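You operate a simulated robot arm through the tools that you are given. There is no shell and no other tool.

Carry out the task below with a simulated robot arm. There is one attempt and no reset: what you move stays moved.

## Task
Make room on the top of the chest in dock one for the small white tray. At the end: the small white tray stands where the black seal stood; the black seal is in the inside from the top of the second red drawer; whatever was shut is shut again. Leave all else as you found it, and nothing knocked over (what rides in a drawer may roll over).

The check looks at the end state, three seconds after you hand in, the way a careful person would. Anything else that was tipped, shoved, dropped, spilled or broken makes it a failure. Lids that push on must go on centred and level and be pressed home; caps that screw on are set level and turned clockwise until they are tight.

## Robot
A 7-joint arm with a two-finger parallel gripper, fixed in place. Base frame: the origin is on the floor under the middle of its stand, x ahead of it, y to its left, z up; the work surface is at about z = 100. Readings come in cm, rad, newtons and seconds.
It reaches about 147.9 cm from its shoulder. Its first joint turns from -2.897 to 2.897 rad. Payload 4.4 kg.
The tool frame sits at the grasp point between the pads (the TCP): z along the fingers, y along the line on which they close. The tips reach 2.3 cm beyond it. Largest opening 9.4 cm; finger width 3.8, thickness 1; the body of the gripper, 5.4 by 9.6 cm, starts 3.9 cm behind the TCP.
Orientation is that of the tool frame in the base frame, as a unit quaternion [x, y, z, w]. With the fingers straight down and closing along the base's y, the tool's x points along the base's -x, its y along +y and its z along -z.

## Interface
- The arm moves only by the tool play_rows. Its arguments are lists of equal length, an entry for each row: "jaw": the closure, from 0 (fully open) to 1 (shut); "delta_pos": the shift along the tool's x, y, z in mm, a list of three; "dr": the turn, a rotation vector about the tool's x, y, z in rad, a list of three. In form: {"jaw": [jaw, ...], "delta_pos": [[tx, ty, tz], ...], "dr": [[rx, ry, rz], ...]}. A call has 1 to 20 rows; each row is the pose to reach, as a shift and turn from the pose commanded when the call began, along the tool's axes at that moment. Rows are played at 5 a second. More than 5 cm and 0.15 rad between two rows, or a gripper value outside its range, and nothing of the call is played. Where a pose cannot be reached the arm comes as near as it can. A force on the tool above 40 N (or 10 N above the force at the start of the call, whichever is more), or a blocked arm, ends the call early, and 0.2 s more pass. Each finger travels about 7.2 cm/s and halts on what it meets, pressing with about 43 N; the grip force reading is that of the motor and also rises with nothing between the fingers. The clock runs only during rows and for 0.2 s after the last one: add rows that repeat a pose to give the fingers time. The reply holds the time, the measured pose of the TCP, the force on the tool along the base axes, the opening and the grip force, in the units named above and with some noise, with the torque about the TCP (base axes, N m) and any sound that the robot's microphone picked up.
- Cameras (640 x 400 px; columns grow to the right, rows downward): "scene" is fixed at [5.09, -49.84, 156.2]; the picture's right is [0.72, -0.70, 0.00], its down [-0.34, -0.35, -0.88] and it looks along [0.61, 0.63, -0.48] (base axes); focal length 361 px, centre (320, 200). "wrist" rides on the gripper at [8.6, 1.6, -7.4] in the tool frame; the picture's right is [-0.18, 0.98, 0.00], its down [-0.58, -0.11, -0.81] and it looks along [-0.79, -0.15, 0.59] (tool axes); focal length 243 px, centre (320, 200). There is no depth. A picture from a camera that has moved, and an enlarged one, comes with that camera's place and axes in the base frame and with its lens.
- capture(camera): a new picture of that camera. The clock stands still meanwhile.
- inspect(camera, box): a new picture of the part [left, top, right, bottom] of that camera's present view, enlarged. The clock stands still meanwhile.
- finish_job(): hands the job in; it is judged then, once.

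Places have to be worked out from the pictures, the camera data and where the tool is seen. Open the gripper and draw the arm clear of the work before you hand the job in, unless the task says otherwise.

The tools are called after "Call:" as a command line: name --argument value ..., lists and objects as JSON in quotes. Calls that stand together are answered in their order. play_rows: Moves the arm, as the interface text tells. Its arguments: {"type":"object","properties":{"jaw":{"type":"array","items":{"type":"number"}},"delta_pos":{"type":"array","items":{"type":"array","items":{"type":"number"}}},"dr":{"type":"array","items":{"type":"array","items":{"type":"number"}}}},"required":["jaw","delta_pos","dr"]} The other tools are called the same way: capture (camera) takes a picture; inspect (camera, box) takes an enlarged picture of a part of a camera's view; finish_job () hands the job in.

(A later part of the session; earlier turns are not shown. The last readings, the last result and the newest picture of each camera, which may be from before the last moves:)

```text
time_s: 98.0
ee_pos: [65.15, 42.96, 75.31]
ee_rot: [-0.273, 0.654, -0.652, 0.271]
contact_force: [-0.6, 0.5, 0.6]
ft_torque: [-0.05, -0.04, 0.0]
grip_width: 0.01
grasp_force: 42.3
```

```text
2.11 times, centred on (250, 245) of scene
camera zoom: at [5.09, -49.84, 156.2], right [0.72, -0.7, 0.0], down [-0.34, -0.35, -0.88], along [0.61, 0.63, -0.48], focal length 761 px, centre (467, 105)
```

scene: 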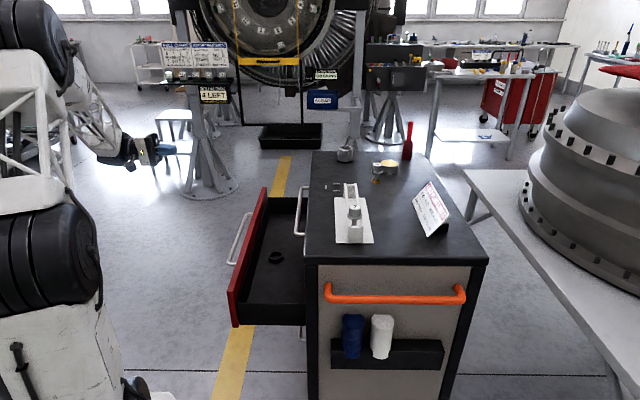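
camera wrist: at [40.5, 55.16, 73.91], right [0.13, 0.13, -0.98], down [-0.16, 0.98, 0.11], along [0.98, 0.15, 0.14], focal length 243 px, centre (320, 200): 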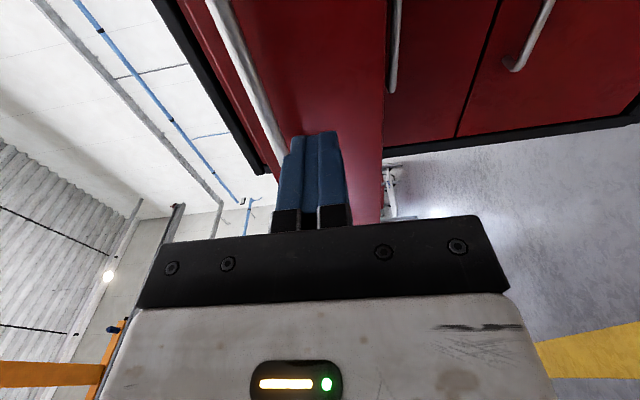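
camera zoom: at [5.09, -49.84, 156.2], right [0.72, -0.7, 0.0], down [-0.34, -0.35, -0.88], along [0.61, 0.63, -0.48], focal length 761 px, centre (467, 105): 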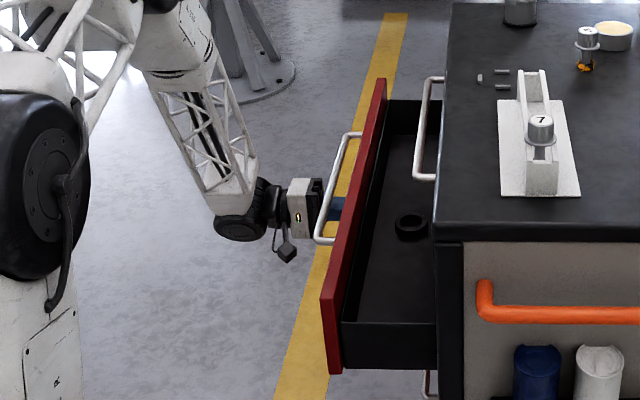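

The drawer moves easily. I'll continue pushing at a gentle pace.

Call:
play_rows --jaw '[1, 1, 1, 1, 1, 1, 1, 1, 1, 1, 1, 1, 1, 1, 1, 1, 1, 1, 1, 1]' --delta_pos '[[0, 0, 5], [0, 0, 11], [0, 0, 18], [0, 0, 25], [0, 0, 32], [0, 0, 39], [0, 0, 46], [0, 0, 53], [0, 0, 60], [0, 0, 67], [0, 0, 74], [0, 0, 81], [0, 0, 88], [0, 0, 95], [0, 0, 102], [0, 0, 108], [0, 0, 114], [0, 0, 119], [0, 0, 124], [0, 0, 128]]' --dr '[[0, 0, 0], [0, 0, 0], [0, 0, 0], [0, 0, 0], [0, 0, 0], [0, 0, 0], [0, 0, 0], [0, 0, 0], [0, 0, 0], [0, 0, 0], [0, 0, 0], [0, 0, 0], [0, 0, 0], [0, 0, 0], [0, 0, 0], [0, 0, 0], [0, 0, 0], [0, 0, 0], [0, 0, 0], [0, 0, 0]]'

Call:
inspect --camera "scene" --box '[160, 150, 340, 340]'

```text
time_s: 102.2
ee_pos: [74.36, 33.98, 75.32]
ee_rot: [-0.274, 0.654, -0.651, 0.271]
contact_force: [-0.7, -0.3, 0.3]
ft_torque: [-0.02, 0.0, 0.0]
grip_width: 0.0
grasp_force: 42.3
```

```text
2.11 times, centred on (250, 245) of scene
camera zoom: at [5.09, -49.84, 156.2], right [0.72, -0.7, 0.0], down [-0.34, -0.35, -0.88], along [0.61, 0.63, -0.48], focal length 761 px, centre (467, 105)
```

zoom: 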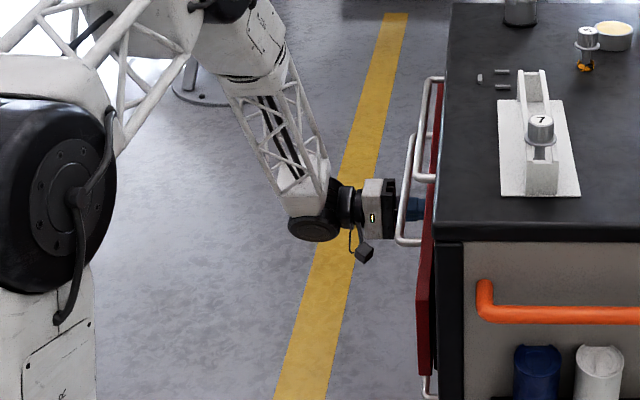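

About 1.8 cm remains. I'll push on slowly until it meets the stop.

Call:
play_rows --jaw '[1, 1, 1, 1, 1, 1, 1, 1, 1, 1, 1]' --delta_pos '[[0, 0, 3], [0, 0, 6], [0, 0, 9], [0, 0, 12], [0, 0, 14], [0, 0, 16], [0, 0, 18], [0, 0, 20], [0, 0, 22], [0, 0, 24], [0, 0, 26]]' --dr '[[0, 0, 0], [0, 0, 0], [0, 0, 0], [0, 0, 0], [0, 0, 0], [0, 0, 0], [0, 0, 0], [0, 0, 0], [0, 0, 0], [0, 0, 0], [0, 0, 0]]'

Call:
inspect --camera "scene" --box '[220, 160, 360, 330]'

Call:
capture --camera "wrist"

```text
time_s: 104.6
ee_pos: [76.07, 32.19, 75.27]
ee_rot: [-0.272, 0.654, -0.652, 0.271]
contact_force: [-0.8, -0.4, -0.6]
ft_torque: [0.02, 0.01, 0.0]
grip_width: 0.0
grasp_force: 42.3
```

```text
2.35 times, centred on (290, 245) of scene
camera zoom: at [5.09, -49.84, 156.2], right [0.72, -0.7, 0.0], down [-0.34, -0.35, -0.88], along [0.61, 0.63, -0.48], focal length 850 px, centre (391, 94)
```

zoom: 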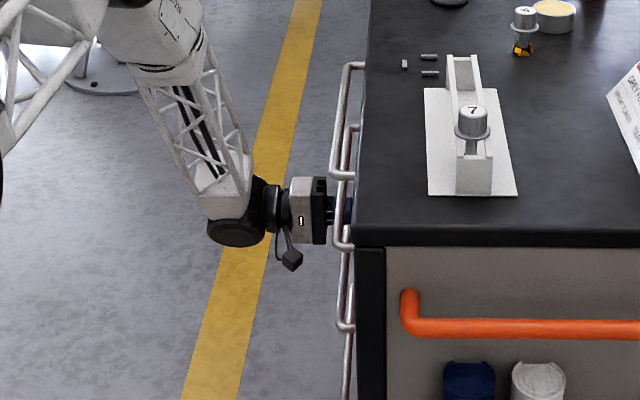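

```text
taken
camera wrist: at [64.7, 31.21, 73.7], right [0.13, 0.13, -0.98], down [-0.16, 0.98, 0.11], along [0.98, 0.15, 0.14], focal length 243 px, centre (320, 200)
```

wrist: 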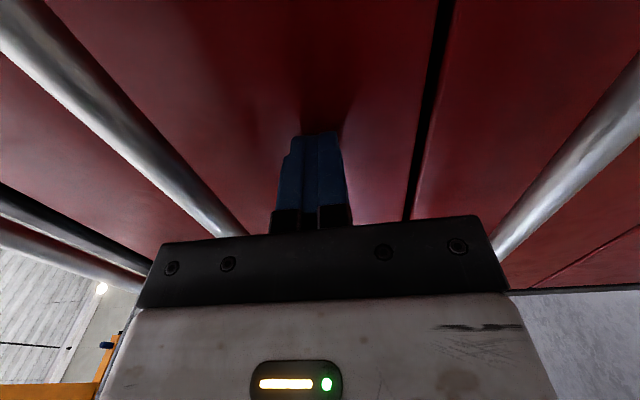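

No stop force yet. I'll keep pushing in small steps until it is firmly home.

Call:
play_rows --jaw '[1, 1, 1, 1, 1, 1, 1, 1, 1, 1]' --delta_pos '[[0, 0, 2], [0, 0, 4], [0, 0, 6], [0, 0, 8], [0, 0, 10], [0, 0, 12], [0, 0, 14], [0, 0, 16], [0, 0, 18], [0, 0, 20]]' --dr '[[0, 0, 0], [0, 0, 0], [0, 0, 0], [0, 0, 0], [0, 0, 0], [0, 0, 0], [0, 0, 0], [0, 0, 0], [0, 0, 0], [0, 0, 0]]'

Call:
inspect --camera "scene" --box '[220, 160, 360, 330]'

Call:
capture --camera "wrist"

```text
time_s: 105.7
ee_pos: [76.48, 31.62, 75.23]
ee_rot: [-0.274, 0.653, -0.651, 0.273]
contact_force: [-14.8, 9.1, 4.4]
ft_torque: [-0.11, -0.09, -0.42]
grip_width: 0.02
grasp_force: 42.4
stopped in row 5: the force on the tool passed its limit at 48 N (the readings are from after the stop); the commanded pose is now the measured one
```

```text
2.35 times, centred on (290, 245) of scene
camera zoom: at [5.09, -49.84, 156.2], right [0.72, -0.7, 0.0], down [-0.34, -0.35, -0.88], along [0.61, 0.63, -0.48], focal length 850 px, centre (391, 94)
```

zoom: 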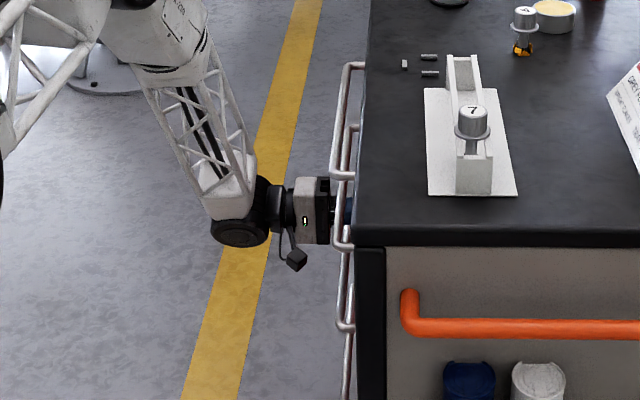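

```text
taken
camera wrist: at [65.13, 30.77, 73.7], right [0.13, 0.13, -0.98], down [-0.17, 0.98, 0.11], along [0.98, 0.15, 0.14], focal length 243 px, centre (320, 200)
```

wrist: 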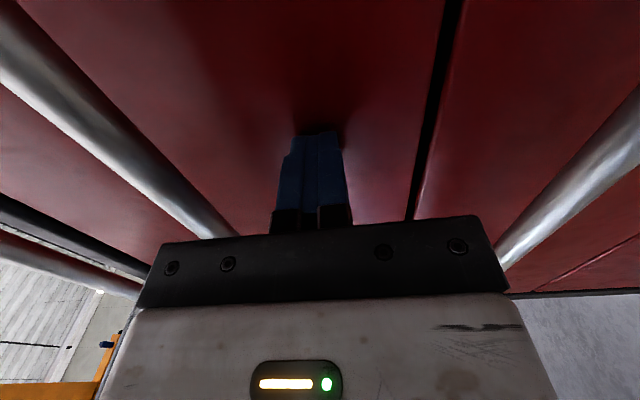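

Drawer 2 is now firmly shut, with the stop reached and the handle back at its original position. Next I'll check drawer 1 for the tray: back off, rise to its handle at z≈92.1 and open the jaws partway.

Call:
play_rows --jaw '[1, 1, 1, 1, 0.8, 0.6, 0.4, 0.3, 0.3, 0.3, 0.3]' --delta_pos '[[0, 0, -20], [0, 0, -50], [0, 0, -80], [0, 0, -110], [0, 0, -120], [0, -30, -120], [0, -60, -120], [0, -90, -120], [0, -120, -120], [0, -150, -120], [0, -168, -120]]' --dr '[[0, 0, 0], [0, 0, 0], [0, 0, 0], [0, 0, 0], [0, 0, 0], [0, 0, 0], [0, 0, 0], [0, 0, 0], [0, 0, 0], [0, 0, 0], [0, 0, 0]]'

Call:
capture --camera "wrist"

Call:
inspect --camera "scene" --box '[220, 160, 360, 330]'

```text
time_s: 108.1
ee_pos: [68.12, 40.12, 92.06]
ee_rot: [-0.274, 0.653, -0.652, 0.272]
contact_force: [-0.4, 0.7, -0.3]
ft_torque: [0.0, -0.01, 0.0]
grip_width: 6.56
grasp_force: 0.1
```

```text
taken
camera wrist: at [56.74, 39.18, 90.59], right [0.12, 0.13, -0.98], down [-0.17, 0.98, 0.11], along [0.98, 0.15, 0.14], focal length 243 px, centre (320, 200)
```

wrist: 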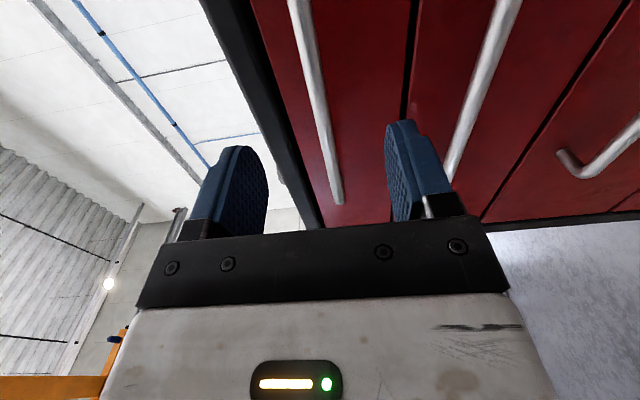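

```text
2.35 times, centred on (290, 245) of scene
camera zoom: at [5.09, -49.84, 156.2], right [0.72, -0.7, 0.0], down [-0.34, -0.35, -0.88], along [0.61, 0.63, -0.48], focal length 850 px, centre (391, 94)
```

zoom: 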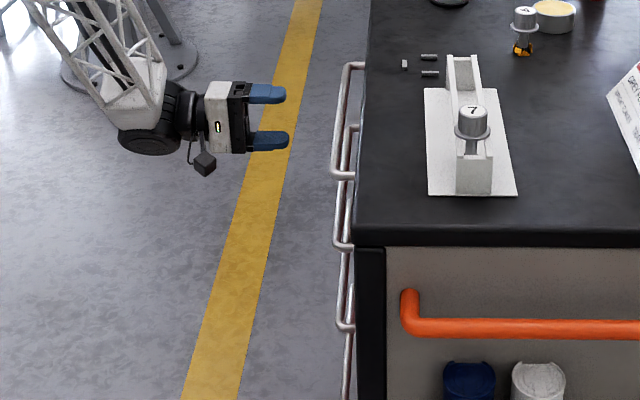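

I'll zoom in to fine-check the bar height against the tool axis.

Call:
inspect --camera "wrist" --box '[270, 0, 390, 120]'

```text
3.33 times, centred on (330, 60) of wrist
camera zoom: at [56.74, 39.18, 90.59], right [0.12, 0.13, -0.98], down [-0.17, 0.98, 0.11], along [0.98, 0.15, 0.14], focal length 809 px, centre (287, 667)
```

zoom: 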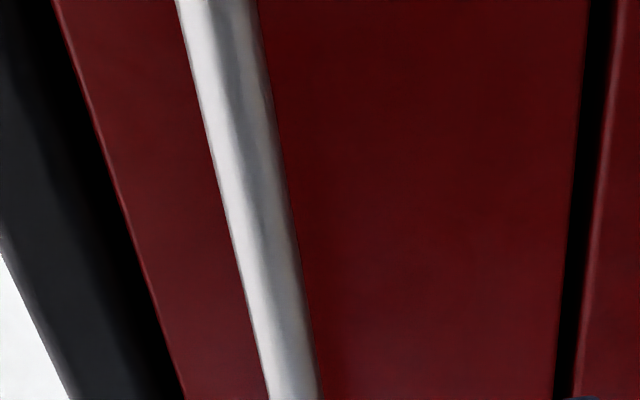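

The bar is about 3 mm above the TCP height, so I'll correct and advance to put it at the grasp point.

Call:
play_rows --jaw '[0.3, 0.3, 0.3, 0.3, 0.3, 0.3, 0.3, 0.3, 0.3]' --delta_pos '[[0, -3, 0], [0, -3, 15], [0, -3, 30], [0, -3, 45], [0, -3, 60], [0, -3, 72], [0, -3, 84], [0, -3, 92], [0, -3, 92]]' --dr '[[0, 0, 0], [0, 0, 0], [0, 0, 0], [0, 0, 0], [0, 0, 0], [0, 0, 0], [0, 0, 0], [0, 0, 0], [0, 0, 0]]'

Call:
capture --camera "wrist"

```text
time_s: 110.1
ee_pos: [74.68, 33.61, 92.37]
ee_rot: [-0.274, 0.654, -0.651, 0.271]
contact_force: [-0.3, 0.0, 0.2]
ft_torque: [-0.02, 0.04, 0.01]
grip_width: 6.59
grasp_force: 0.1
```

```text
taken
camera wrist: at [63.21, 32.64, 90.78], right [0.12, 0.13, -0.98], down [-0.17, 0.98, 0.11], along [0.98, 0.15, 0.14], focal length 243 px, centre (320, 200)
```

wrist: 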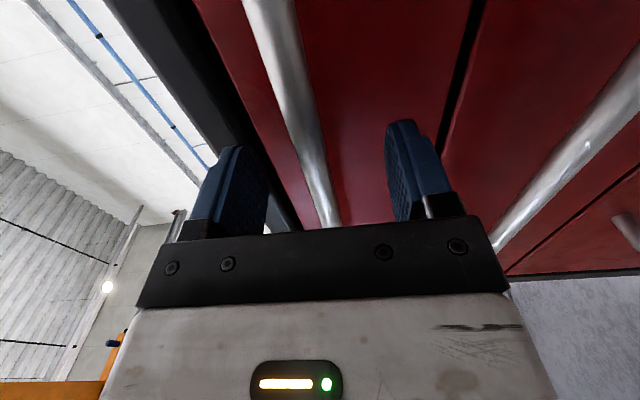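

The bar is centred between the pads. I close on handle 1.

Call:
play_rows --jaw '[0.5, 0.7, 0.85, 1, 1, 1]' --delta_pos '[[0, 0, 0], [0, 0, 0], [0, 0, 0], [0, 0, 0], [0, 0, 0], [0, 0, 0]]' --dr '[[0, 0, 0], [0, 0, 0], [0, 0, 0], [0, 0, 0], [0, 0, 0], [0, 0, 0]]'

```text
time_s: 111.5
ee_pos: [74.69, 33.52, 92.45]
ee_rot: [-0.273, 0.653, -0.651, 0.272]
contact_force: [-8.1, -5.7, 37.4]
ft_torque: [-0.34, -0.21, -0.8]
grip_width: 1.37
grasp_force: 45.1
```

Gripped at 1.37 cm. The bar pushes the tool up with 37 N, so I ease about 1 mm upward to relieve it, then pull slowly.

Call:
play_rows --jaw '[1, 1, 1]' --delta_pos '[[0, -0.5, 0], [0.2, -1, 0], [0.2, -1, 0]]' --dr '[[0, 0, 0], [0, 0, 0], [0, 0, 0]]'

```text
time_s: 112.3
ee_pos: [74.6, 33.58, 92.53]
ee_rot: [-0.273, 0.654, -0.651, 0.273]
contact_force: [3.1, 0.4, 34.7]
ft_torque: [-0.07, -0.43, -1.01]
grip_width: 1.37
grasp_force: 44.8
```

Call:
play_rows --jaw '[1, 1, 1]' --delta_pos '[[0, -1, 0], [0, -2, 0], [0, -2, 0]]' --dr '[[0, 0, 0], [0, 0, 0], [0, 0, 0]]'

```text
time_s: 113.1
ee_pos: [74.62, 33.8, 92.51]
ee_rot: [-0.276, 0.653, -0.651, 0.272]
contact_force: [24.1, 20.9, 2.0]
ft_torque: [0.63, -0.58, 0.66]
grip_width: 1.38
grasp_force: 45.0
```

Vertical load is relieved but there's now load along the bar. I ease a little in +b (tool −x).

Call:
play_rows --jaw '[1, 1, 1]' --delta_pos '[[-0.5, 0, 0], [-1, 0, 0], [-1, 0, 0]]' --dr '[[0, 0, 0], [0, 0, 0], [0, 0, 0]]'

```text
time_s: 113.9
ee_pos: [74.55, 33.61, 92.47]
ee_rot: [-0.275, 0.654, -0.651, 0.271]
contact_force: [-2.4, 3.0, -8.7]
ft_torque: [0.74, -0.69, 0.68]
grip_width: 1.36
grasp_force: 45.2
```

The loads are small now, so I pull drawer 1 out slowly.

Call:
play_rows --jaw '[1, 1, 1, 1, 1, 1, 1, 1, 1, 1, 1, 1, 1, 1, 1, 1, 1, 1, 1, 1]' --delta_pos '[[0, 0, -3], [0, 0, -8], [0, 0, -14], [0, 0, -20], [0, 0, -26], [0, 0, -32], [0, 0, -38], [0, 0, -44], [0, 0, -50], [0, 0, -56], [0, 0, -62], [0, 0, -68], [0, 0, -74], [0, 0, -80], [0, 0, -86], [0, 0, -92], [0, 0, -98], [0, 0, -104], [0, 0, -110], [0, 0, -114]]' --dr '[[0, 0, 0], [0, 0, 0], [0, 0, 0], [0, 0, 0], [0, 0, 0], [0, 0, 0], [0, 0, 0], [0, 0, 0], [0, 0, 0], [0, 0, 0], [0, 0, 0], [0, 0, 0], [0, 0, 0], [0, 0, 0], [0, 0, 0], [0, 0, 0], [0, 0, 0], [0, 0, 0], [0, 0, 0], [0, 0, 0]]'

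Call:
inspect --camera "scene" --box '[180, 140, 360, 330]'

```text
time_s: 115.5
ee_pos: [72.01, 36.12, 92.54]
ee_rot: [-0.275, 0.653, -0.651, 0.271]
contact_force: [2.8, 4.6, -7.1]
ft_torque: [0.82, -0.74, -0.35]
grip_width: 1.39
grasp_force: 44.9
stopped in row 8: the force on the tool passed its limit at 41 N (the readings are from after the stop); the commanded pose is now the measured one
```

```text
2.11 times, centred on (270, 235) of scene
camera zoom: at [5.09, -49.84, 156.2], right [0.72, -0.7, 0.0], down [-0.34, -0.35, -0.88], along [0.61, 0.63, -0.48], focal length 761 px, centre (425, 126)
```

zoom: 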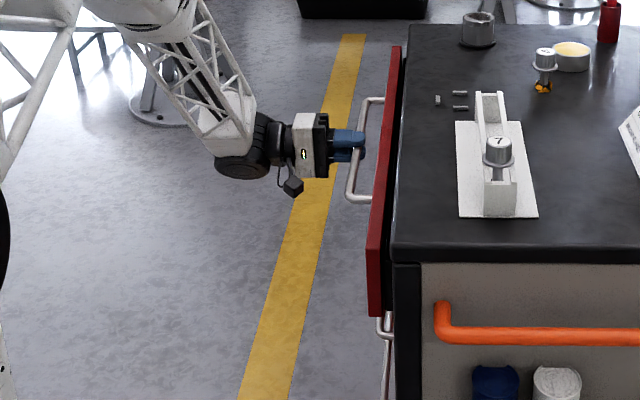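

The drawer is opening. I'll repeat the slow pull.

Call:
play_rows --jaw '[1, 1, 1, 1, 1, 1, 1, 1, 1, 1, 1, 1, 1, 1, 1, 1, 1, 1, 1, 1]' --delta_pos '[[0, 0, 0], [0, 0, -3], [0, 0, -8], [0, 0, -13], [0, 0, -18], [0, 0, -23], [0, 0, -28], [0, 0, -33], [0, 0, -38], [0, 0, -43], [0, 0, -48], [0, 0, -53], [0, 0, -58], [0, 0, -63], [0, 0, -68], [0, 0, -73], [0, 0, -78], [0, 0, -83], [0, 0, -88], [0, 0, -93]]' --dr '[[0, 0, 0], [0, 0, 0], [0, 0, 0], [0, 0, 0], [0, 0, 0], [0, 0, 0], [0, 0, 0], [0, 0, 0], [0, 0, 0], [0, 0, 0], [0, 0, 0], [0, 0, 0], [0, 0, 0], [0, 0, 0], [0, 0, 0], [0, 0, 0], [0, 0, 0], [0, 0, 0], [0, 0, 0], [0, 0, 0]]'

Call:
inspect --camera "scene" --box '[180, 140, 360, 330]'

```text
time_s: 118.2
ee_pos: [68.14, 40.03, 92.51]
ee_rot: [-0.274, 0.653, -0.652, 0.271]
contact_force: [7.5, 8.9, -11.1]
ft_torque: [0.95, -0.66, 0.22]
grip_width: 1.38
grasp_force: 44.8
stopped in row 13: the force on the tool passed its limit at 41 N (the readings are from after the stop); the commanded pose is now the measured one
```

```text
2.11 times, centred on (270, 235) of scene
camera zoom: at [5.09, -49.84, 156.2], right [0.72, -0.7, 0.0], down [-0.34, -0.35, -0.88], along [0.61, 0.63, -0.48], focal length 761 px, centre (425, 126)
```

zoom: 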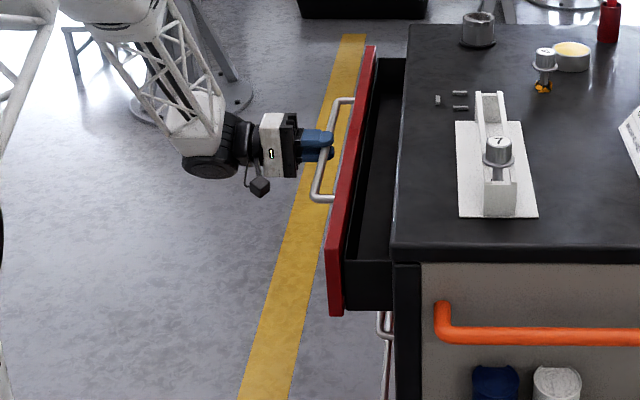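

The rails run at exactly 45° while my tool axis is off by 0.006, which builds side load. I'll compensate for that drift in the next pull.

Call:
play_rows --jaw '[1, 1, 1, 1, 1, 1, 1, 1, 1, 1, 1, 1, 1, 1, 1, 1, 1, 1, 1, 1]' --delta_pos '[[-0.1, 0.1, 0], [-0.12, 0.11, -3], [-0.15, 0.12, -8], [-0.18, 0.14, -13], [-0.21, 0.15, -18], [-0.24, 0.17, -23], [-0.27, 0.18, -28], [-0.3, 0.2, -33], [-0.33, 0.21, -38], [-0.36, 0.23, -43], [-0.39, 0.24, -48], [-0.42, 0.26, -53], [-0.45, 0.27, -58], [-0.48, 0.29, -63], [-0.51, 0.3, -68], [-0.54, 0.32, -73], [-0.57, 0.33, -78], [-0.6, 0.35, -83], [-0.63, 0.36, -88], [-0.66, 0.38, -93]]' --dr '[[0, 0, 0], [0, 0, 0], [0, 0, 0], [0, 0, 0], [0, 0, 0], [0, 0, 0], [0, 0, 0], [0, 0, 0], [0, 0, 0], [0, 0, 0], [0, 0, 0], [0, 0, 0], [0, 0, 0], [0, 0, 0], [0, 0, 0], [0, 0, 0], [0, 0, 0], [0, 0, 0], [0, 0, 0], [0, 0, 0]]'

Call:
inspect --camera "scene" --box '[180, 140, 360, 330]'

```text
time_s: 122.4
ee_pos: [61.78, 46.65, 92.51]
ee_rot: [-0.276, 0.653, -0.651, 0.271]
contact_force: [14.8, 12.9, -22.7]
ft_torque: [1.19, -0.85, 0.01]
grip_width: 1.33
grasp_force: 45.0
```

```text
2.11 times, centred on (270, 235) of scene
camera zoom: at [5.09, -49.84, 156.2], right [0.72, -0.7, 0.0], down [-0.34, -0.35, -0.88], along [0.61, 0.63, -0.48], focal length 761 px, centre (425, 126)
```

zoom: 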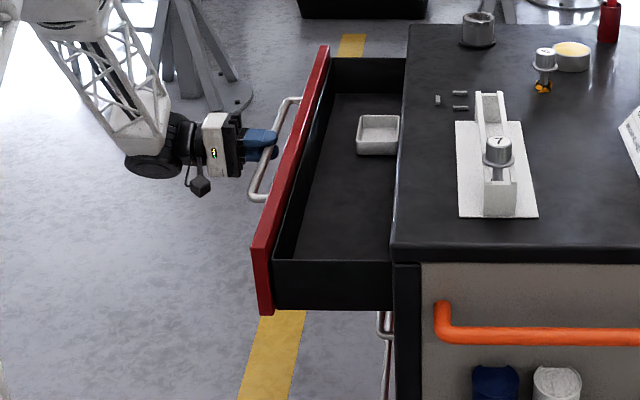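

The small white tray is in drawer 1. I'll pull the drawer further for good clearance, easing the side loads a bit more.

Call:
play_rows --jaw '[1, 1, 1, 1, 1, 1, 1, 1, 1, 1, 1, 1, 1, 1, 1, 1, 1, 1, 1, 1]' --delta_pos '[[-0.2, 0.3, 0], [-0.4, 0.5, -3], [-0.43, 0.52, -8], [-0.46, 0.54, -13], [-0.5, 0.57, -18], [-0.54, 0.6, -23], [-0.58, 0.63, -28], [-0.62, 0.66, -33], [-0.66, 0.69, -38], [-0.7, 0.72, -43], [-0.74, 0.75, -48], [-0.78, 0.78, -53], [-0.82, 0.81, -58], [-0.86, 0.84, -63], [-0.9, 0.87, -68], [-0.94, 0.9, -73], [-0.98, 0.93, -78], [-1.02, 0.96, -83], [-1.06, 1.0, -88], [-1.1, 1.03, -93]]' --dr '[[0, 0, 0], [0, 0, 0], [0, 0, 0], [0, 0, 0], [0, 0, 0], [0, 0, 0], [0, 0, 0], [0, 0, 0], [0, 0, 0], [0, 0, 0], [0, 0, 0], [0, 0, 0], [0, 0, 0], [0, 0, 0], [0, 0, 0], [0, 0, 0], [0, 0, 0], [0, 0, 0], [0, 0, 0], [0, 0, 0]]'

Call:
inspect --camera "scene" --box '[180, 140, 360, 330]'

```text
time_s: 126.6
ee_pos: [55.1, 53.1, 92.48]
ee_rot: [-0.275, 0.653, -0.651, 0.271]
contact_force: [-14.9, -16.7, -3.1]
ft_torque: [0.83, -0.82, -0.43]
grip_width: 1.37
grasp_force: 45.3
```

```text
2.11 times, centred on (270, 235) of scene
camera zoom: at [5.09, -49.84, 156.2], right [0.72, -0.7, 0.0], down [-0.34, -0.35, -0.88], along [0.61, 0.63, -0.48], focal length 761 px, centre (425, 126)
```

zoom: 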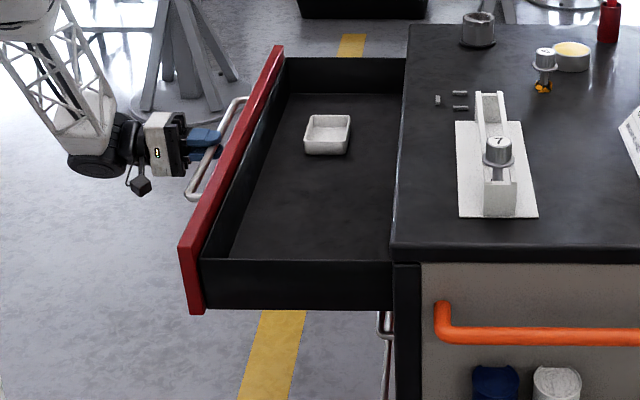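

The drawer is 27 cm open and the tray is fully exposed. I release the handle and back off.

Call:
play_rows --jaw '[0.8, 0.5, 0.3, 0.3, 0.3, 0.3, 0.3, 0.3, 0.3]' --delta_pos '[[0, 0, 0], [0, 0, 0], [0, 0, 0], [0, 0, 0], [0, 0, -20], [0, 0, -50], [0, 0, -80], [0, 0, -110], [0, 0, -110]]' --dr '[[0, 0, 0], [0, 0, 0], [0, 0, 0], [0, 0, 0], [0, 0, 0], [0, 0, 0], [0, 0, 0], [0, 0, 0], [0, 0, 0]]'

Call:
inspect --camera "scene" --box '[220, 160, 320, 240]'

```text
time_s: 128.6
ee_pos: [47.39, 60.91, 92.61]
ee_rot: [-0.275, 0.653, -0.651, 0.271]
contact_force: [0.1, 1.2, 0.4]
ft_torque: [-0.02, 0.0, -0.02]
grip_width: 6.61
grasp_force: 0.1
```

```text
5.00 times, centred on (270, 200) of scene
camera zoom: at [5.09, -49.84, 156.2], right [0.72, -0.7, 0.0], down [-0.34, -0.35, -0.88], along [0.61, 0.63, -0.48], focal length 1807 px, centre (570, 200)
```

zoom: 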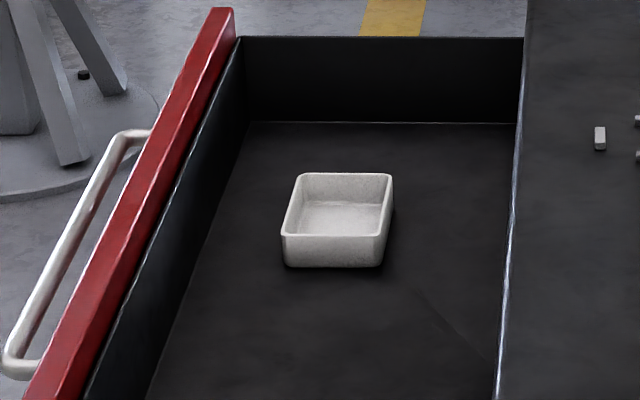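

I can see the tray well: a shallow open dish, about 8 cm wide across the drawer's depth. I'll raise up and tilt back to pointing down to measure it with the wrist camera.

Call:
play_rows --jaw '[0.3, 0.3, 0.2, 0.1, 0, 0, 0, 0, 0, 0, 0, 0, 0, 0, 0, 0, 0, 0, 0, 0]' --delta_pos '[[0, -35, 0], [0, -70, 0], [0, -105, 0], [0, -140, 0], [0, -175, 0], [0, -210, 0], [0, -245, 0], [0, -280, 0], [0, -315, 0], [0, -330, 0], [0, -330, 0], [0, -330, 0], [0, -330, 0], [0, -330, 0], [0, -330, 0], [0, -330, 0], [0, -330, 0], [0, -330, 0], [0, -330, 0], [0, -330, 0]]' --dr '[[0, 0, 0], [0, 0, 0], [0, 0, 0], [0, 0, 0], [0, 0, 0], [0, 0, 0], [-0.12, 0, 0], [-0.24, 0, 0], [-0.36, 0, 0], [-0.48, 0, 0], [-0.6, 0, 0], [-0.72, 0, 0], [-0.84, 0, 0], [-0.96, 0, 0], [-1.08, 0, 0], [-1.2, 0, 0], [-1.32, 0, 0], [-1.44, 0, 0], [-1.57, 0, 0], [-1.57, 0, 0]]'

Call:
capture --camera "wrist"

```text
time_s: 132.8
ee_pos: [47.4, 60.76, 125.52]
ee_rot: [-0.386, 0.923, 0.002, -0.003]
contact_force: [-0.1, 0.0, -0.2]
ft_torque: [0.02, 0.01, 0.01]
grip_width: 9.41
grasp_force: 0.1
```

```text
taken
camera wrist: at [40.29, 55.77, 133.1], right [-0.57, 0.82, 0.0], down [0.49, 0.34, 0.8], along [0.66, 0.46, -0.6], focal length 243 px, centre (320, 200)
```

wrist: 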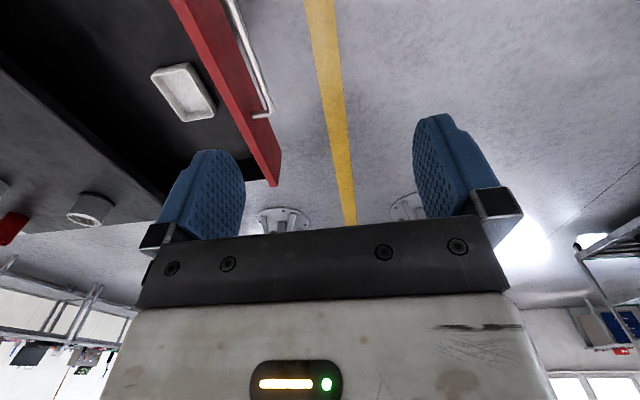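

By triangulation the tray's rim centre is near (76.0, 48.9, 89.5). I'll move in for a closer measuring view.

Call:
play_rows --jaw '[0, 0, 0, 0, 0, 0, 0, 0, 0, 0]' --delta_pos '[[3, -29, 10], [6, -58, 25], [9, -87, 40], [12, -116, 60], [15, -145, 80], [18, -174, 100], [21, -203, 120], [24, -232, 140], [28, -259, 155], [28, -259, 155]]' --dr '[[0, 0, 0], [0, 0, 0], [0, 0, 0], [0, 0, 0], [0, 0, 0], [0, 0, 0], [0, 0, 0], [0, 0, 0], [0, 0, 0], [0, 0, 0]]'

Call:
capture --camera "wrist"

Call:
inspect --camera "wrist" --box '[240, 40, 400, 200]'

```text
time_s: 135.0
ee_pos: [63.91, 40.74, 109.82]
ee_rot: [-0.386, 0.923, 0.0, -0.003]
contact_force: [0.1, -0.6, 0.2]
ft_torque: [0.01, 0.0, 0.0]
grip_width: 9.38
grasp_force: 0.1
```

```text
taken
camera wrist: at [56.72, 35.62, 117.46], right [-0.57, 0.82, 0.0], down [0.49, 0.34, 0.8], along [0.66, 0.46, -0.6], focal length 243 px, centre (320, 200)
```

wrist: 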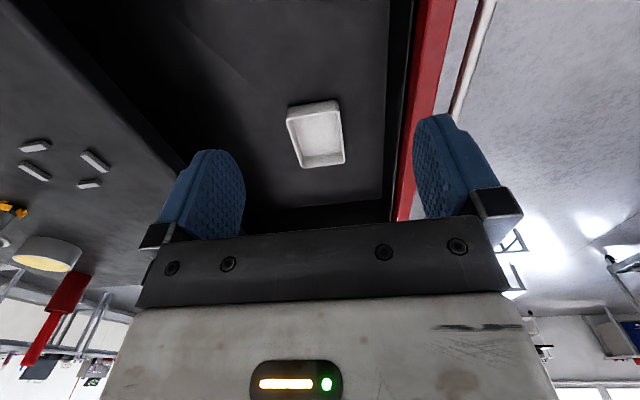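

```text
2.50 times, centred on (320, 120) of wrist
camera zoom: at [56.72, 35.62, 117.46], right [-0.57, 0.82, 0.0], down [0.49, 0.34, 0.8], along [0.66, 0.46, -0.6], focal length 606 px, centre (320, 400)
```

zoom: 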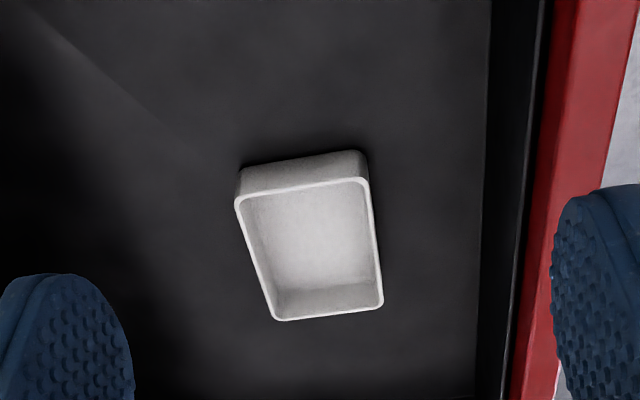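

The tray's rim measures about 7.0 cm (across the drawer) × 9.3 cm, centred near (76.4, 49.1), and it is about 3 cm tall. I'll move above it with the jaws open along the 7 cm side and check alignment.

Call:
play_rows --jaw '[0, 0, 0, 0, 0, 0, 0, 0]' --delta_pos '[[-30, -6, 0], [-60, -12, 0], [-90, -18, 10], [-120, -24, 30], [-147, -30, 50], [-147, -30, 75], [-147, -30, 98], [-147, -30, 98]]' --dr '[[0, 0, 0], [0, 0, 0], [0, 0, 0], [0, 0, 0], [0, 0, 0], [0, 0, 0], [0, 0, 0], [0, 0, 0]]'

Call:
capture --camera "wrist"

Call:
inspect --camera "wrist" --box '[230, 0, 410, 180]'

Call:
inspect --camera "scene" --box '[210, 110, 350, 250]'

```text
time_s: 136.8
ee_pos: [76.15, 49.09, 100.03]
ee_rot: [-0.386, 0.923, 0.001, -0.003]
contact_force: [-0.5, -0.8, 0.0]
ft_torque: [0.01, 0.02, -0.01]
grip_width: 9.4
grasp_force: 0.0
```

```text
taken
camera wrist: at [69.02, 44.03, 107.49], right [-0.57, 0.82, 0.0], down [0.49, 0.34, 0.8], along [0.66, 0.46, -0.6], focal length 243 px, centre (320, 200)
```

wrist: 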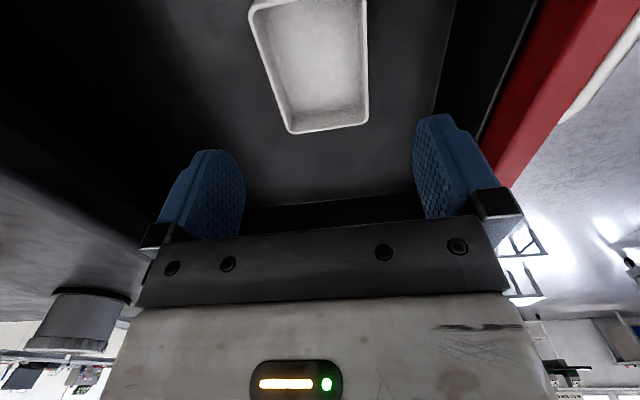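

```text
2.22 times, centred on (320, 90) of wrist
camera zoom: at [69.02, 44.03, 107.49], right [-0.57, 0.82, 0.0], down [0.49, 0.34, 0.8], along [0.66, 0.46, -0.6], focal length 539 px, centre (320, 444)
```

zoom: 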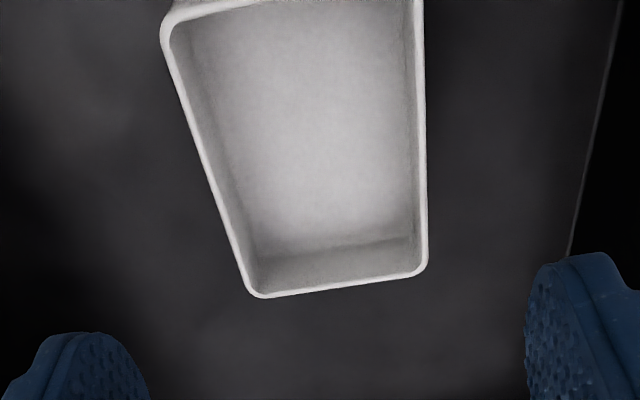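

```text
2.86 times, centred on (280, 180) of scene
camera zoom: at [5.09, -49.84, 156.2], right [0.72, -0.7, 0.0], down [-0.34, -0.35, -0.88], along [0.61, 0.63, -0.48], focal length 1032 px, centre (434, 257)
```

zoom: 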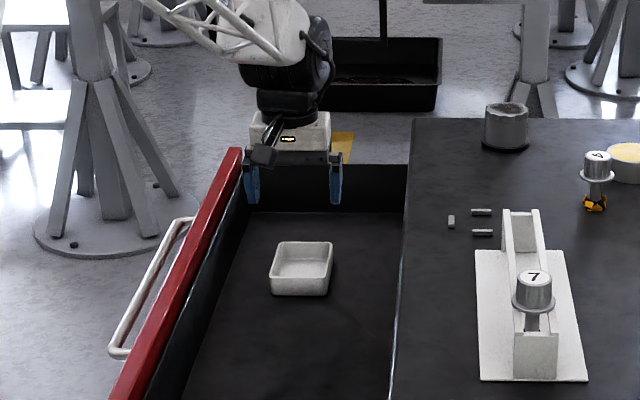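

The tray is well within the jaws, about 2.5 mm toward the chest side. I'll correct and descend most of the way.

Call:
play_rows --jaw '[0, 0, 0, 0, 0, 0]' --delta_pos '[[0, -2.5, 10], [0, -2.5, 25], [0, -2.5, 40], [0, -2.5, 55], [0, -2.5, 65], [0, -2.5, 65]]' --dr '[[0, 0, 0], [0, 0, 0], [0, 0, 0], [0, 0, 0], [0, 0, 0], [0, 0, 0]]'

Call:
capture --camera "wrist"

Call:
inspect --camera "scene" --box '[230, 140, 310, 220]'

```text
time_s: 138.2
ee_pos: [76.39, 48.85, 93.57]
ee_rot: [-0.386, 0.923, 0.001, -0.003]
contact_force: [-0.6, 0.5, 0.0]
ft_torque: [-0.02, 0.0, 0.02]
grip_width: 9.4
grasp_force: 0.1
```

```text
taken
camera wrist: at [69.22, 43.84, 101.09], right [-0.57, 0.82, 0.0], down [0.49, 0.34, 0.8], along [0.66, 0.46, -0.6], focal length 243 px, centre (320, 200)
```

wrist: 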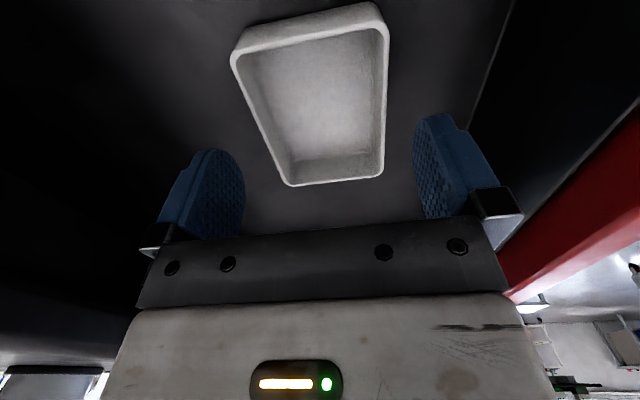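

```text
5.00 times, centred on (270, 180) of scene
camera zoom: at [5.09, -49.84, 156.2], right [0.72, -0.7, 0.0], down [-0.34, -0.35, -0.88], along [0.61, 0.63, -0.48], focal length 1807 px, centre (570, 300)
```

zoom: 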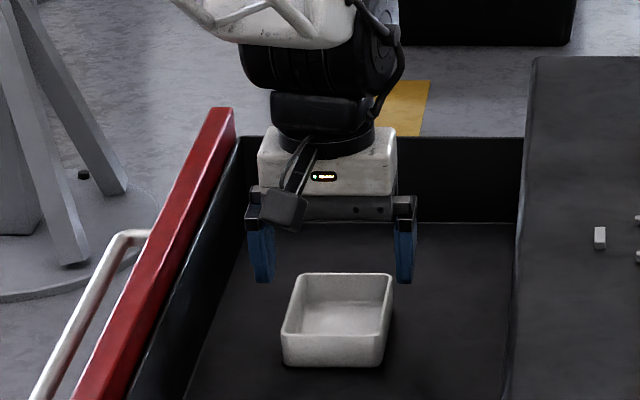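

I'll zoom to refine the lateral alignment before going lower.

Call:
inspect --camera "wrist" --box '[200, 0, 440, 220]'

```text
1.82 times, centred on (320, 110) of wrist
camera zoom: at [69.22, 43.84, 101.09], right [-0.57, 0.82, 0.0], down [0.49, 0.34, 0.8], along [0.66, 0.46, -0.6], focal length 441 px, centre (320, 364)
```

zoom: 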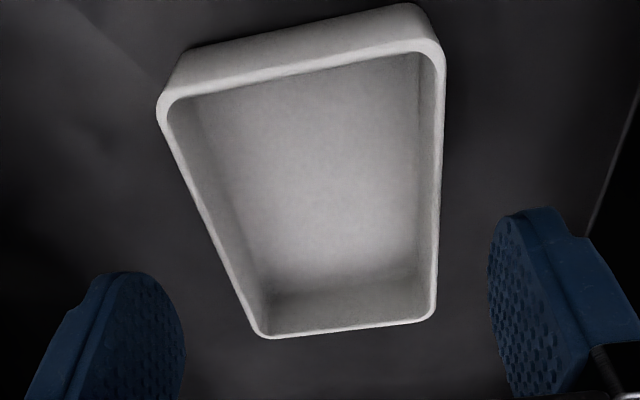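

The tray centre is (76.3, 49.0), within 2 mm of the tool. I'll descend the last bit slowly with tips to just above the drawer floor.

Call:
play_rows --jaw '[0, 0, 0, 0, 0, 0, 0, 0]' --delta_pos '[[0, 1.7, 6], [0, 1.7, 13], [0, 1.7, 20], [0, 1.7, 26], [0, 1.7, 31], [0, 1.7, 35], [0, 1.7, 38], [0, 1.7, 38]]' --dr '[[0, 0, 0], [0, 0, 0], [0, 0, 0], [0, 0, 0], [0, 0, 0], [0, 0, 0], [0, 0, 0], [0, 0, 0]]'

Call:
capture --camera "wrist"

Call:
inspect --camera "scene" --box '[230, 140, 310, 220]'

```text
time_s: 140.0
ee_pos: [76.32, 49.02, 89.87]
ee_rot: [-0.387, 0.922, 0.0, -0.003]
contact_force: [-0.6, -0.1, 0.0]
ft_torque: [0.0, 0.01, 0.0]
grip_width: 9.42
grasp_force: 0.2
```

```text
taken
camera wrist: at [69.08, 43.97, 97.32], right [-0.57, 0.82, 0.0], down [0.49, 0.34, 0.8], along [0.66, 0.46, -0.6], focal length 243 px, centre (320, 200)
```

wrist: 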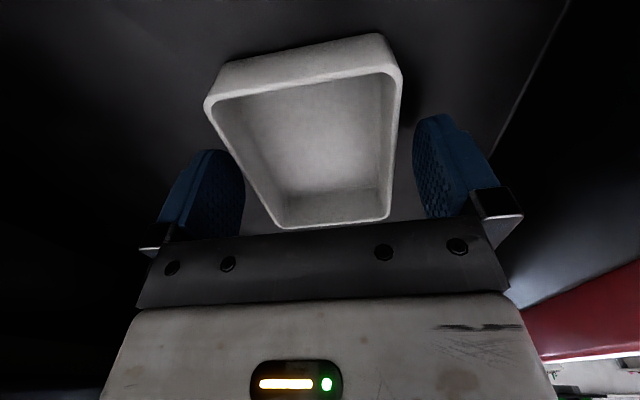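

```text
5.00 times, centred on (270, 180) of scene
camera zoom: at [5.09, -49.84, 156.2], right [0.72, -0.7, 0.0], down [-0.34, -0.35, -0.88], along [0.61, 0.63, -0.48], focal length 1807 px, centre (570, 300)
```

zoom: 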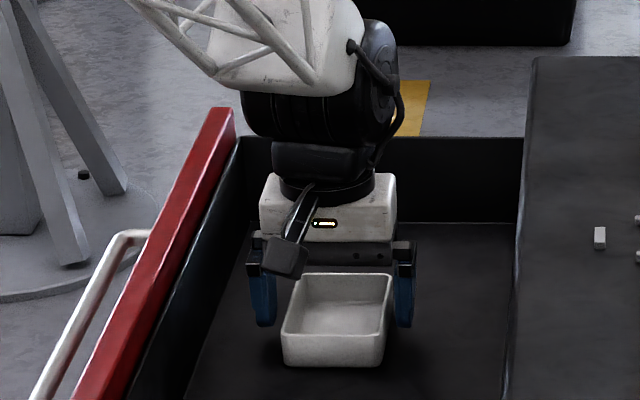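

The fingers straddle the tray with about 1.7 cm overlap of its walls. I close gently.

Call:
play_rows --jaw '[0.1, 0.2, 0.3, 0.4, 0.4, 0.4]' --delta_pos '[[0, 0, 0], [0, 0, 0], [0, 0, 0], [0, 0, 0], [0, 0, 0], [0, 0, 0]]' --dr '[[0, 0, 0], [0, 0, 0], [0, 0, 0], [0, 0, 0], [0, 0, 0], [0, 0, 0]]'

Call:
capture --camera "wrist"

```text
time_s: 141.4
ee_pos: [76.2, 49.06, 89.79]
ee_rot: [-0.386, 0.923, 0.001, -0.002]
contact_force: [1.0, -0.3, 1.2]
ft_torque: [0.05, 0.04, 0.02]
grip_width: 7.44
grasp_force: 42.9
```

```text
taken
camera wrist: at [69.08, 43.97, 97.34], right [-0.57, 0.82, 0.0], down [0.49, 0.34, 0.8], along [0.66, 0.46, -0.6], focal length 243 px, centre (320, 200)
```

wrist: 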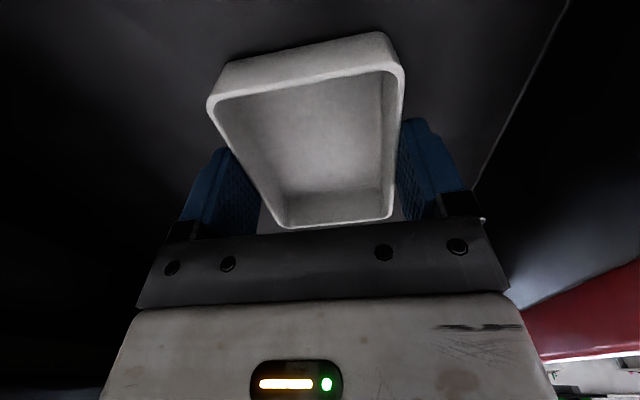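

The tray is held at 7.44 cm width. I lift it straight up slowly, then higher.

Call:
play_rows --jaw '[0.4, 0.4, 0.4, 0.4, 0.4, 0.4, 0.4, 0.4, 0.4, 0.4, 0.4, 0.4, 0.4, 0.4, 0.4]' --delta_pos '[[0, 0, -4], [0, 0, -10], [0, 0, -20], [0, 0, -40], [0, 0, -65], [0, 0, -95], [0, 0, -125], [0, 0, -155], [0, 0, -185], [0, 0, -215], [0, 0, -245], [0, 0, -275], [0, 0, -305], [0, 0, -330], [0, 0, -330]]' --dr '[[0, 0, 0], [0, 0, 0], [0, 0, 0], [0, 0, 0], [0, 0, 0], [0, 0, 0], [0, 0, 0], [0, 0, 0], [0, 0, 0], [0, 0, 0], [0, 0, 0], [0, 0, 0], [0, 0, 0], [0, 0, 0], [0, 0, 0]]'

Call:
capture --camera "wrist"

Call:
capture --camera "scene"

```text
time_s: 144.6
ee_pos: [76.58, 48.82, 122.83]
ee_rot: [-0.386, 0.923, 0.001, -0.002]
contact_force: [-0.4, -0.4, -1.6]
ft_torque: [-0.03, 0.0, 0.0]
grip_width: 7.42
grasp_force: 42.6
```

```text
taken
camera wrist: at [69.29, 43.86, 130.36], right [-0.57, 0.82, 0.0], down [0.49, 0.34, 0.8], along [0.66, 0.46, -0.6], focal length 243 px, centre (320, 200)
```

wrist: 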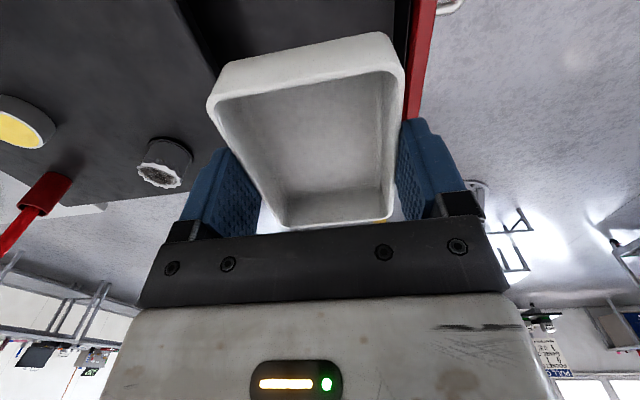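

```text
taken
```

scene: 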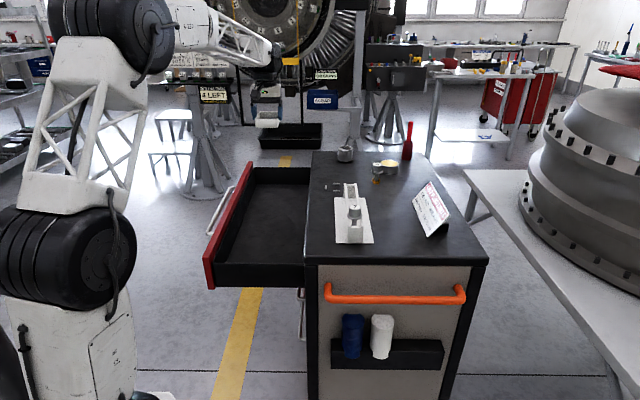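

The tray is lifted cleanly. I'll carry it across to above the seal's old spot at the same height.

Call:
play_rows --jaw '[0.4, 0.4, 0.4, 0.4, 0.4, 0.4, 0.4, 0.4, 0.4, 0.4, 0.4, 0.4, 0.4, 0.4, 0.4, 0.4, 0.4, 0.4, 0.4, 0.4]' --delta_pos '[[15, -15, 0], [37, -38, 0], [60, -61, 0], [83, -84, 0], [106, -107, 0], [129, -130, 0], [152, -153, 0], [175, -177, 0], [198, -200, 0], [221, -224, 0], [244, -247, 0], [267, -270, 0], [290, -294, 0], [313, -317, 0], [336, -340, 0], [359, -363, 0], [380, -385, 0], [395, -400, 0], [402, -407, 0], [402, -407, 0]]' --dr '[[0, 0, 0], [0, 0, 0], [0, 0, 0], [0, 0, 0], [0, 0, 0], [0, 0, 0], [0, 0, 0], [0, 0, 0], [0, 0, 0], [0, 0, 0], [0, 0, 0], [0, 0, 0], [0, 0, 0], [0, 0, 0], [0, 0, 0], [0, 0, 0], [0, 0, 0], [0, 0, 0], [0, 0, 0], [0, 0, 0]]'

Call:
capture --camera "wrist"

Call:
inspect --camera "scene" --box '[310, 110, 490, 270]'

```text
time_s: 148.8
ee_pos: [77.23, -8.28, 122.69]
ee_rot: [-0.387, 0.922, 0.001, -0.002]
contact_force: [-0.2, 0.7, -1.7]
ft_torque: [0.04, 0.0, 0.01]
grip_width: 7.41
grasp_force: 43.2
```

```text
taken
camera wrist: at [70.05, -13.31, 130.3], right [-0.57, 0.82, 0.0], down [0.49, 0.34, 0.8], along [0.66, 0.46, -0.6], focal length 243 px, centre (320, 200)
```

wrist: 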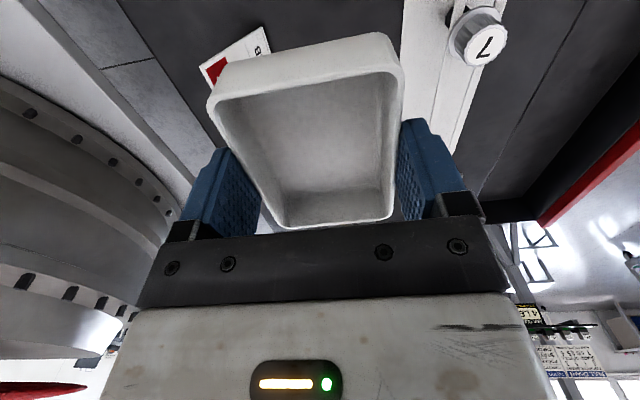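

```text
2.50 times, centred on (400, 190) of scene
camera zoom: at [5.09, -49.84, 156.2], right [0.72, -0.7, 0.0], down [-0.34, -0.35, -0.88], along [0.61, 0.63, -0.48], focal length 903 px, centre (120, 225)
```

zoom: 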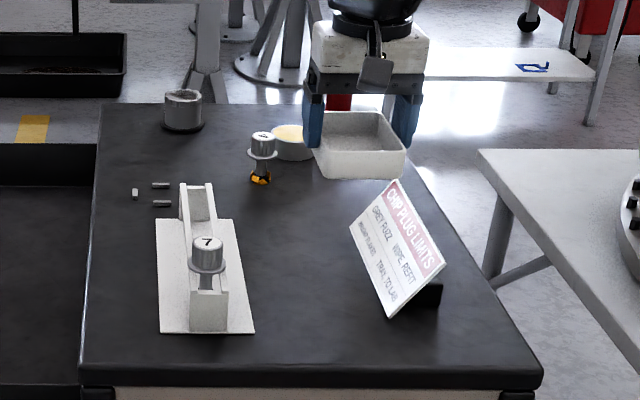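

I'm above the spot and the orientation keeps the tray square to the chest. I'll descend to a few cm above the surface and check clearance to the sign.

Call:
play_rows --jaw '[0.4, 0.4, 0.4, 0.4, 0.4, 0.4, 0.4, 0.4]' --delta_pos '[[0, 0, 15], [0, 0, 35], [0, 0, 55], [0, 0, 75], [0, 0, 95], [0, 0, 110], [0, 0, 120], [0, 0, 120]]' --dr '[[0, 0, 0], [0, 0, 0], [0, 0, 0], [0, 0, 0], [0, 0, 0], [0, 0, 0], [0, 0, 0], [0, 0, 0]]'

Call:
capture --camera "wrist"

Call:
inspect --camera "scene" --box '[350, 160, 470, 260]'

```text
time_s: 150.6
ee_pos: [77.18, -8.17, 110.74]
ee_rot: [-0.386, 0.922, 0.002, -0.003]
contact_force: [-0.4, 0.3, -1.1]
ft_torque: [0.02, -0.01, -0.03]
grip_width: 7.41
grasp_force: 42.3
```

```text
taken
camera wrist: at [69.97, -13.24, 118.28], right [-0.57, 0.82, 0.0], down [0.49, 0.34, 0.8], along [0.66, 0.46, -0.6], focal length 243 px, centre (320, 200)
```

wrist: 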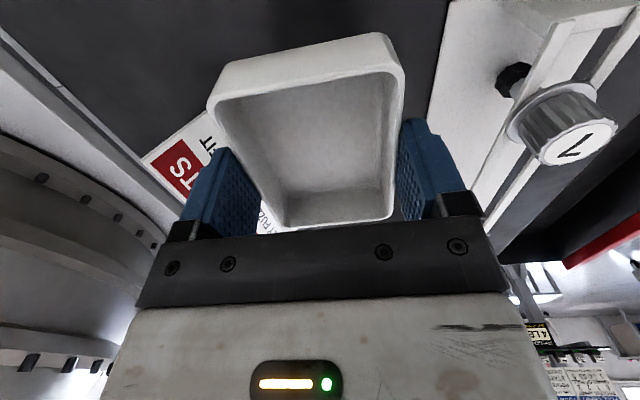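

```text
4.00 times, centred on (410, 210) of scene
camera zoom: at [5.09, -49.84, 156.2], right [0.72, -0.7, 0.0], down [-0.34, -0.35, -0.88], along [0.61, 0.63, -0.48], focal length 1445 px, centre (-40, 160)
```

zoom: 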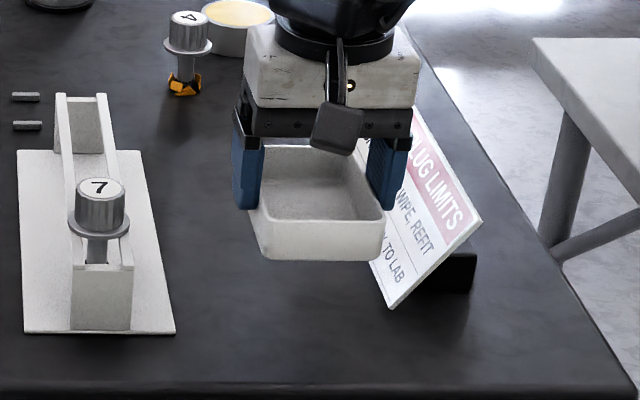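

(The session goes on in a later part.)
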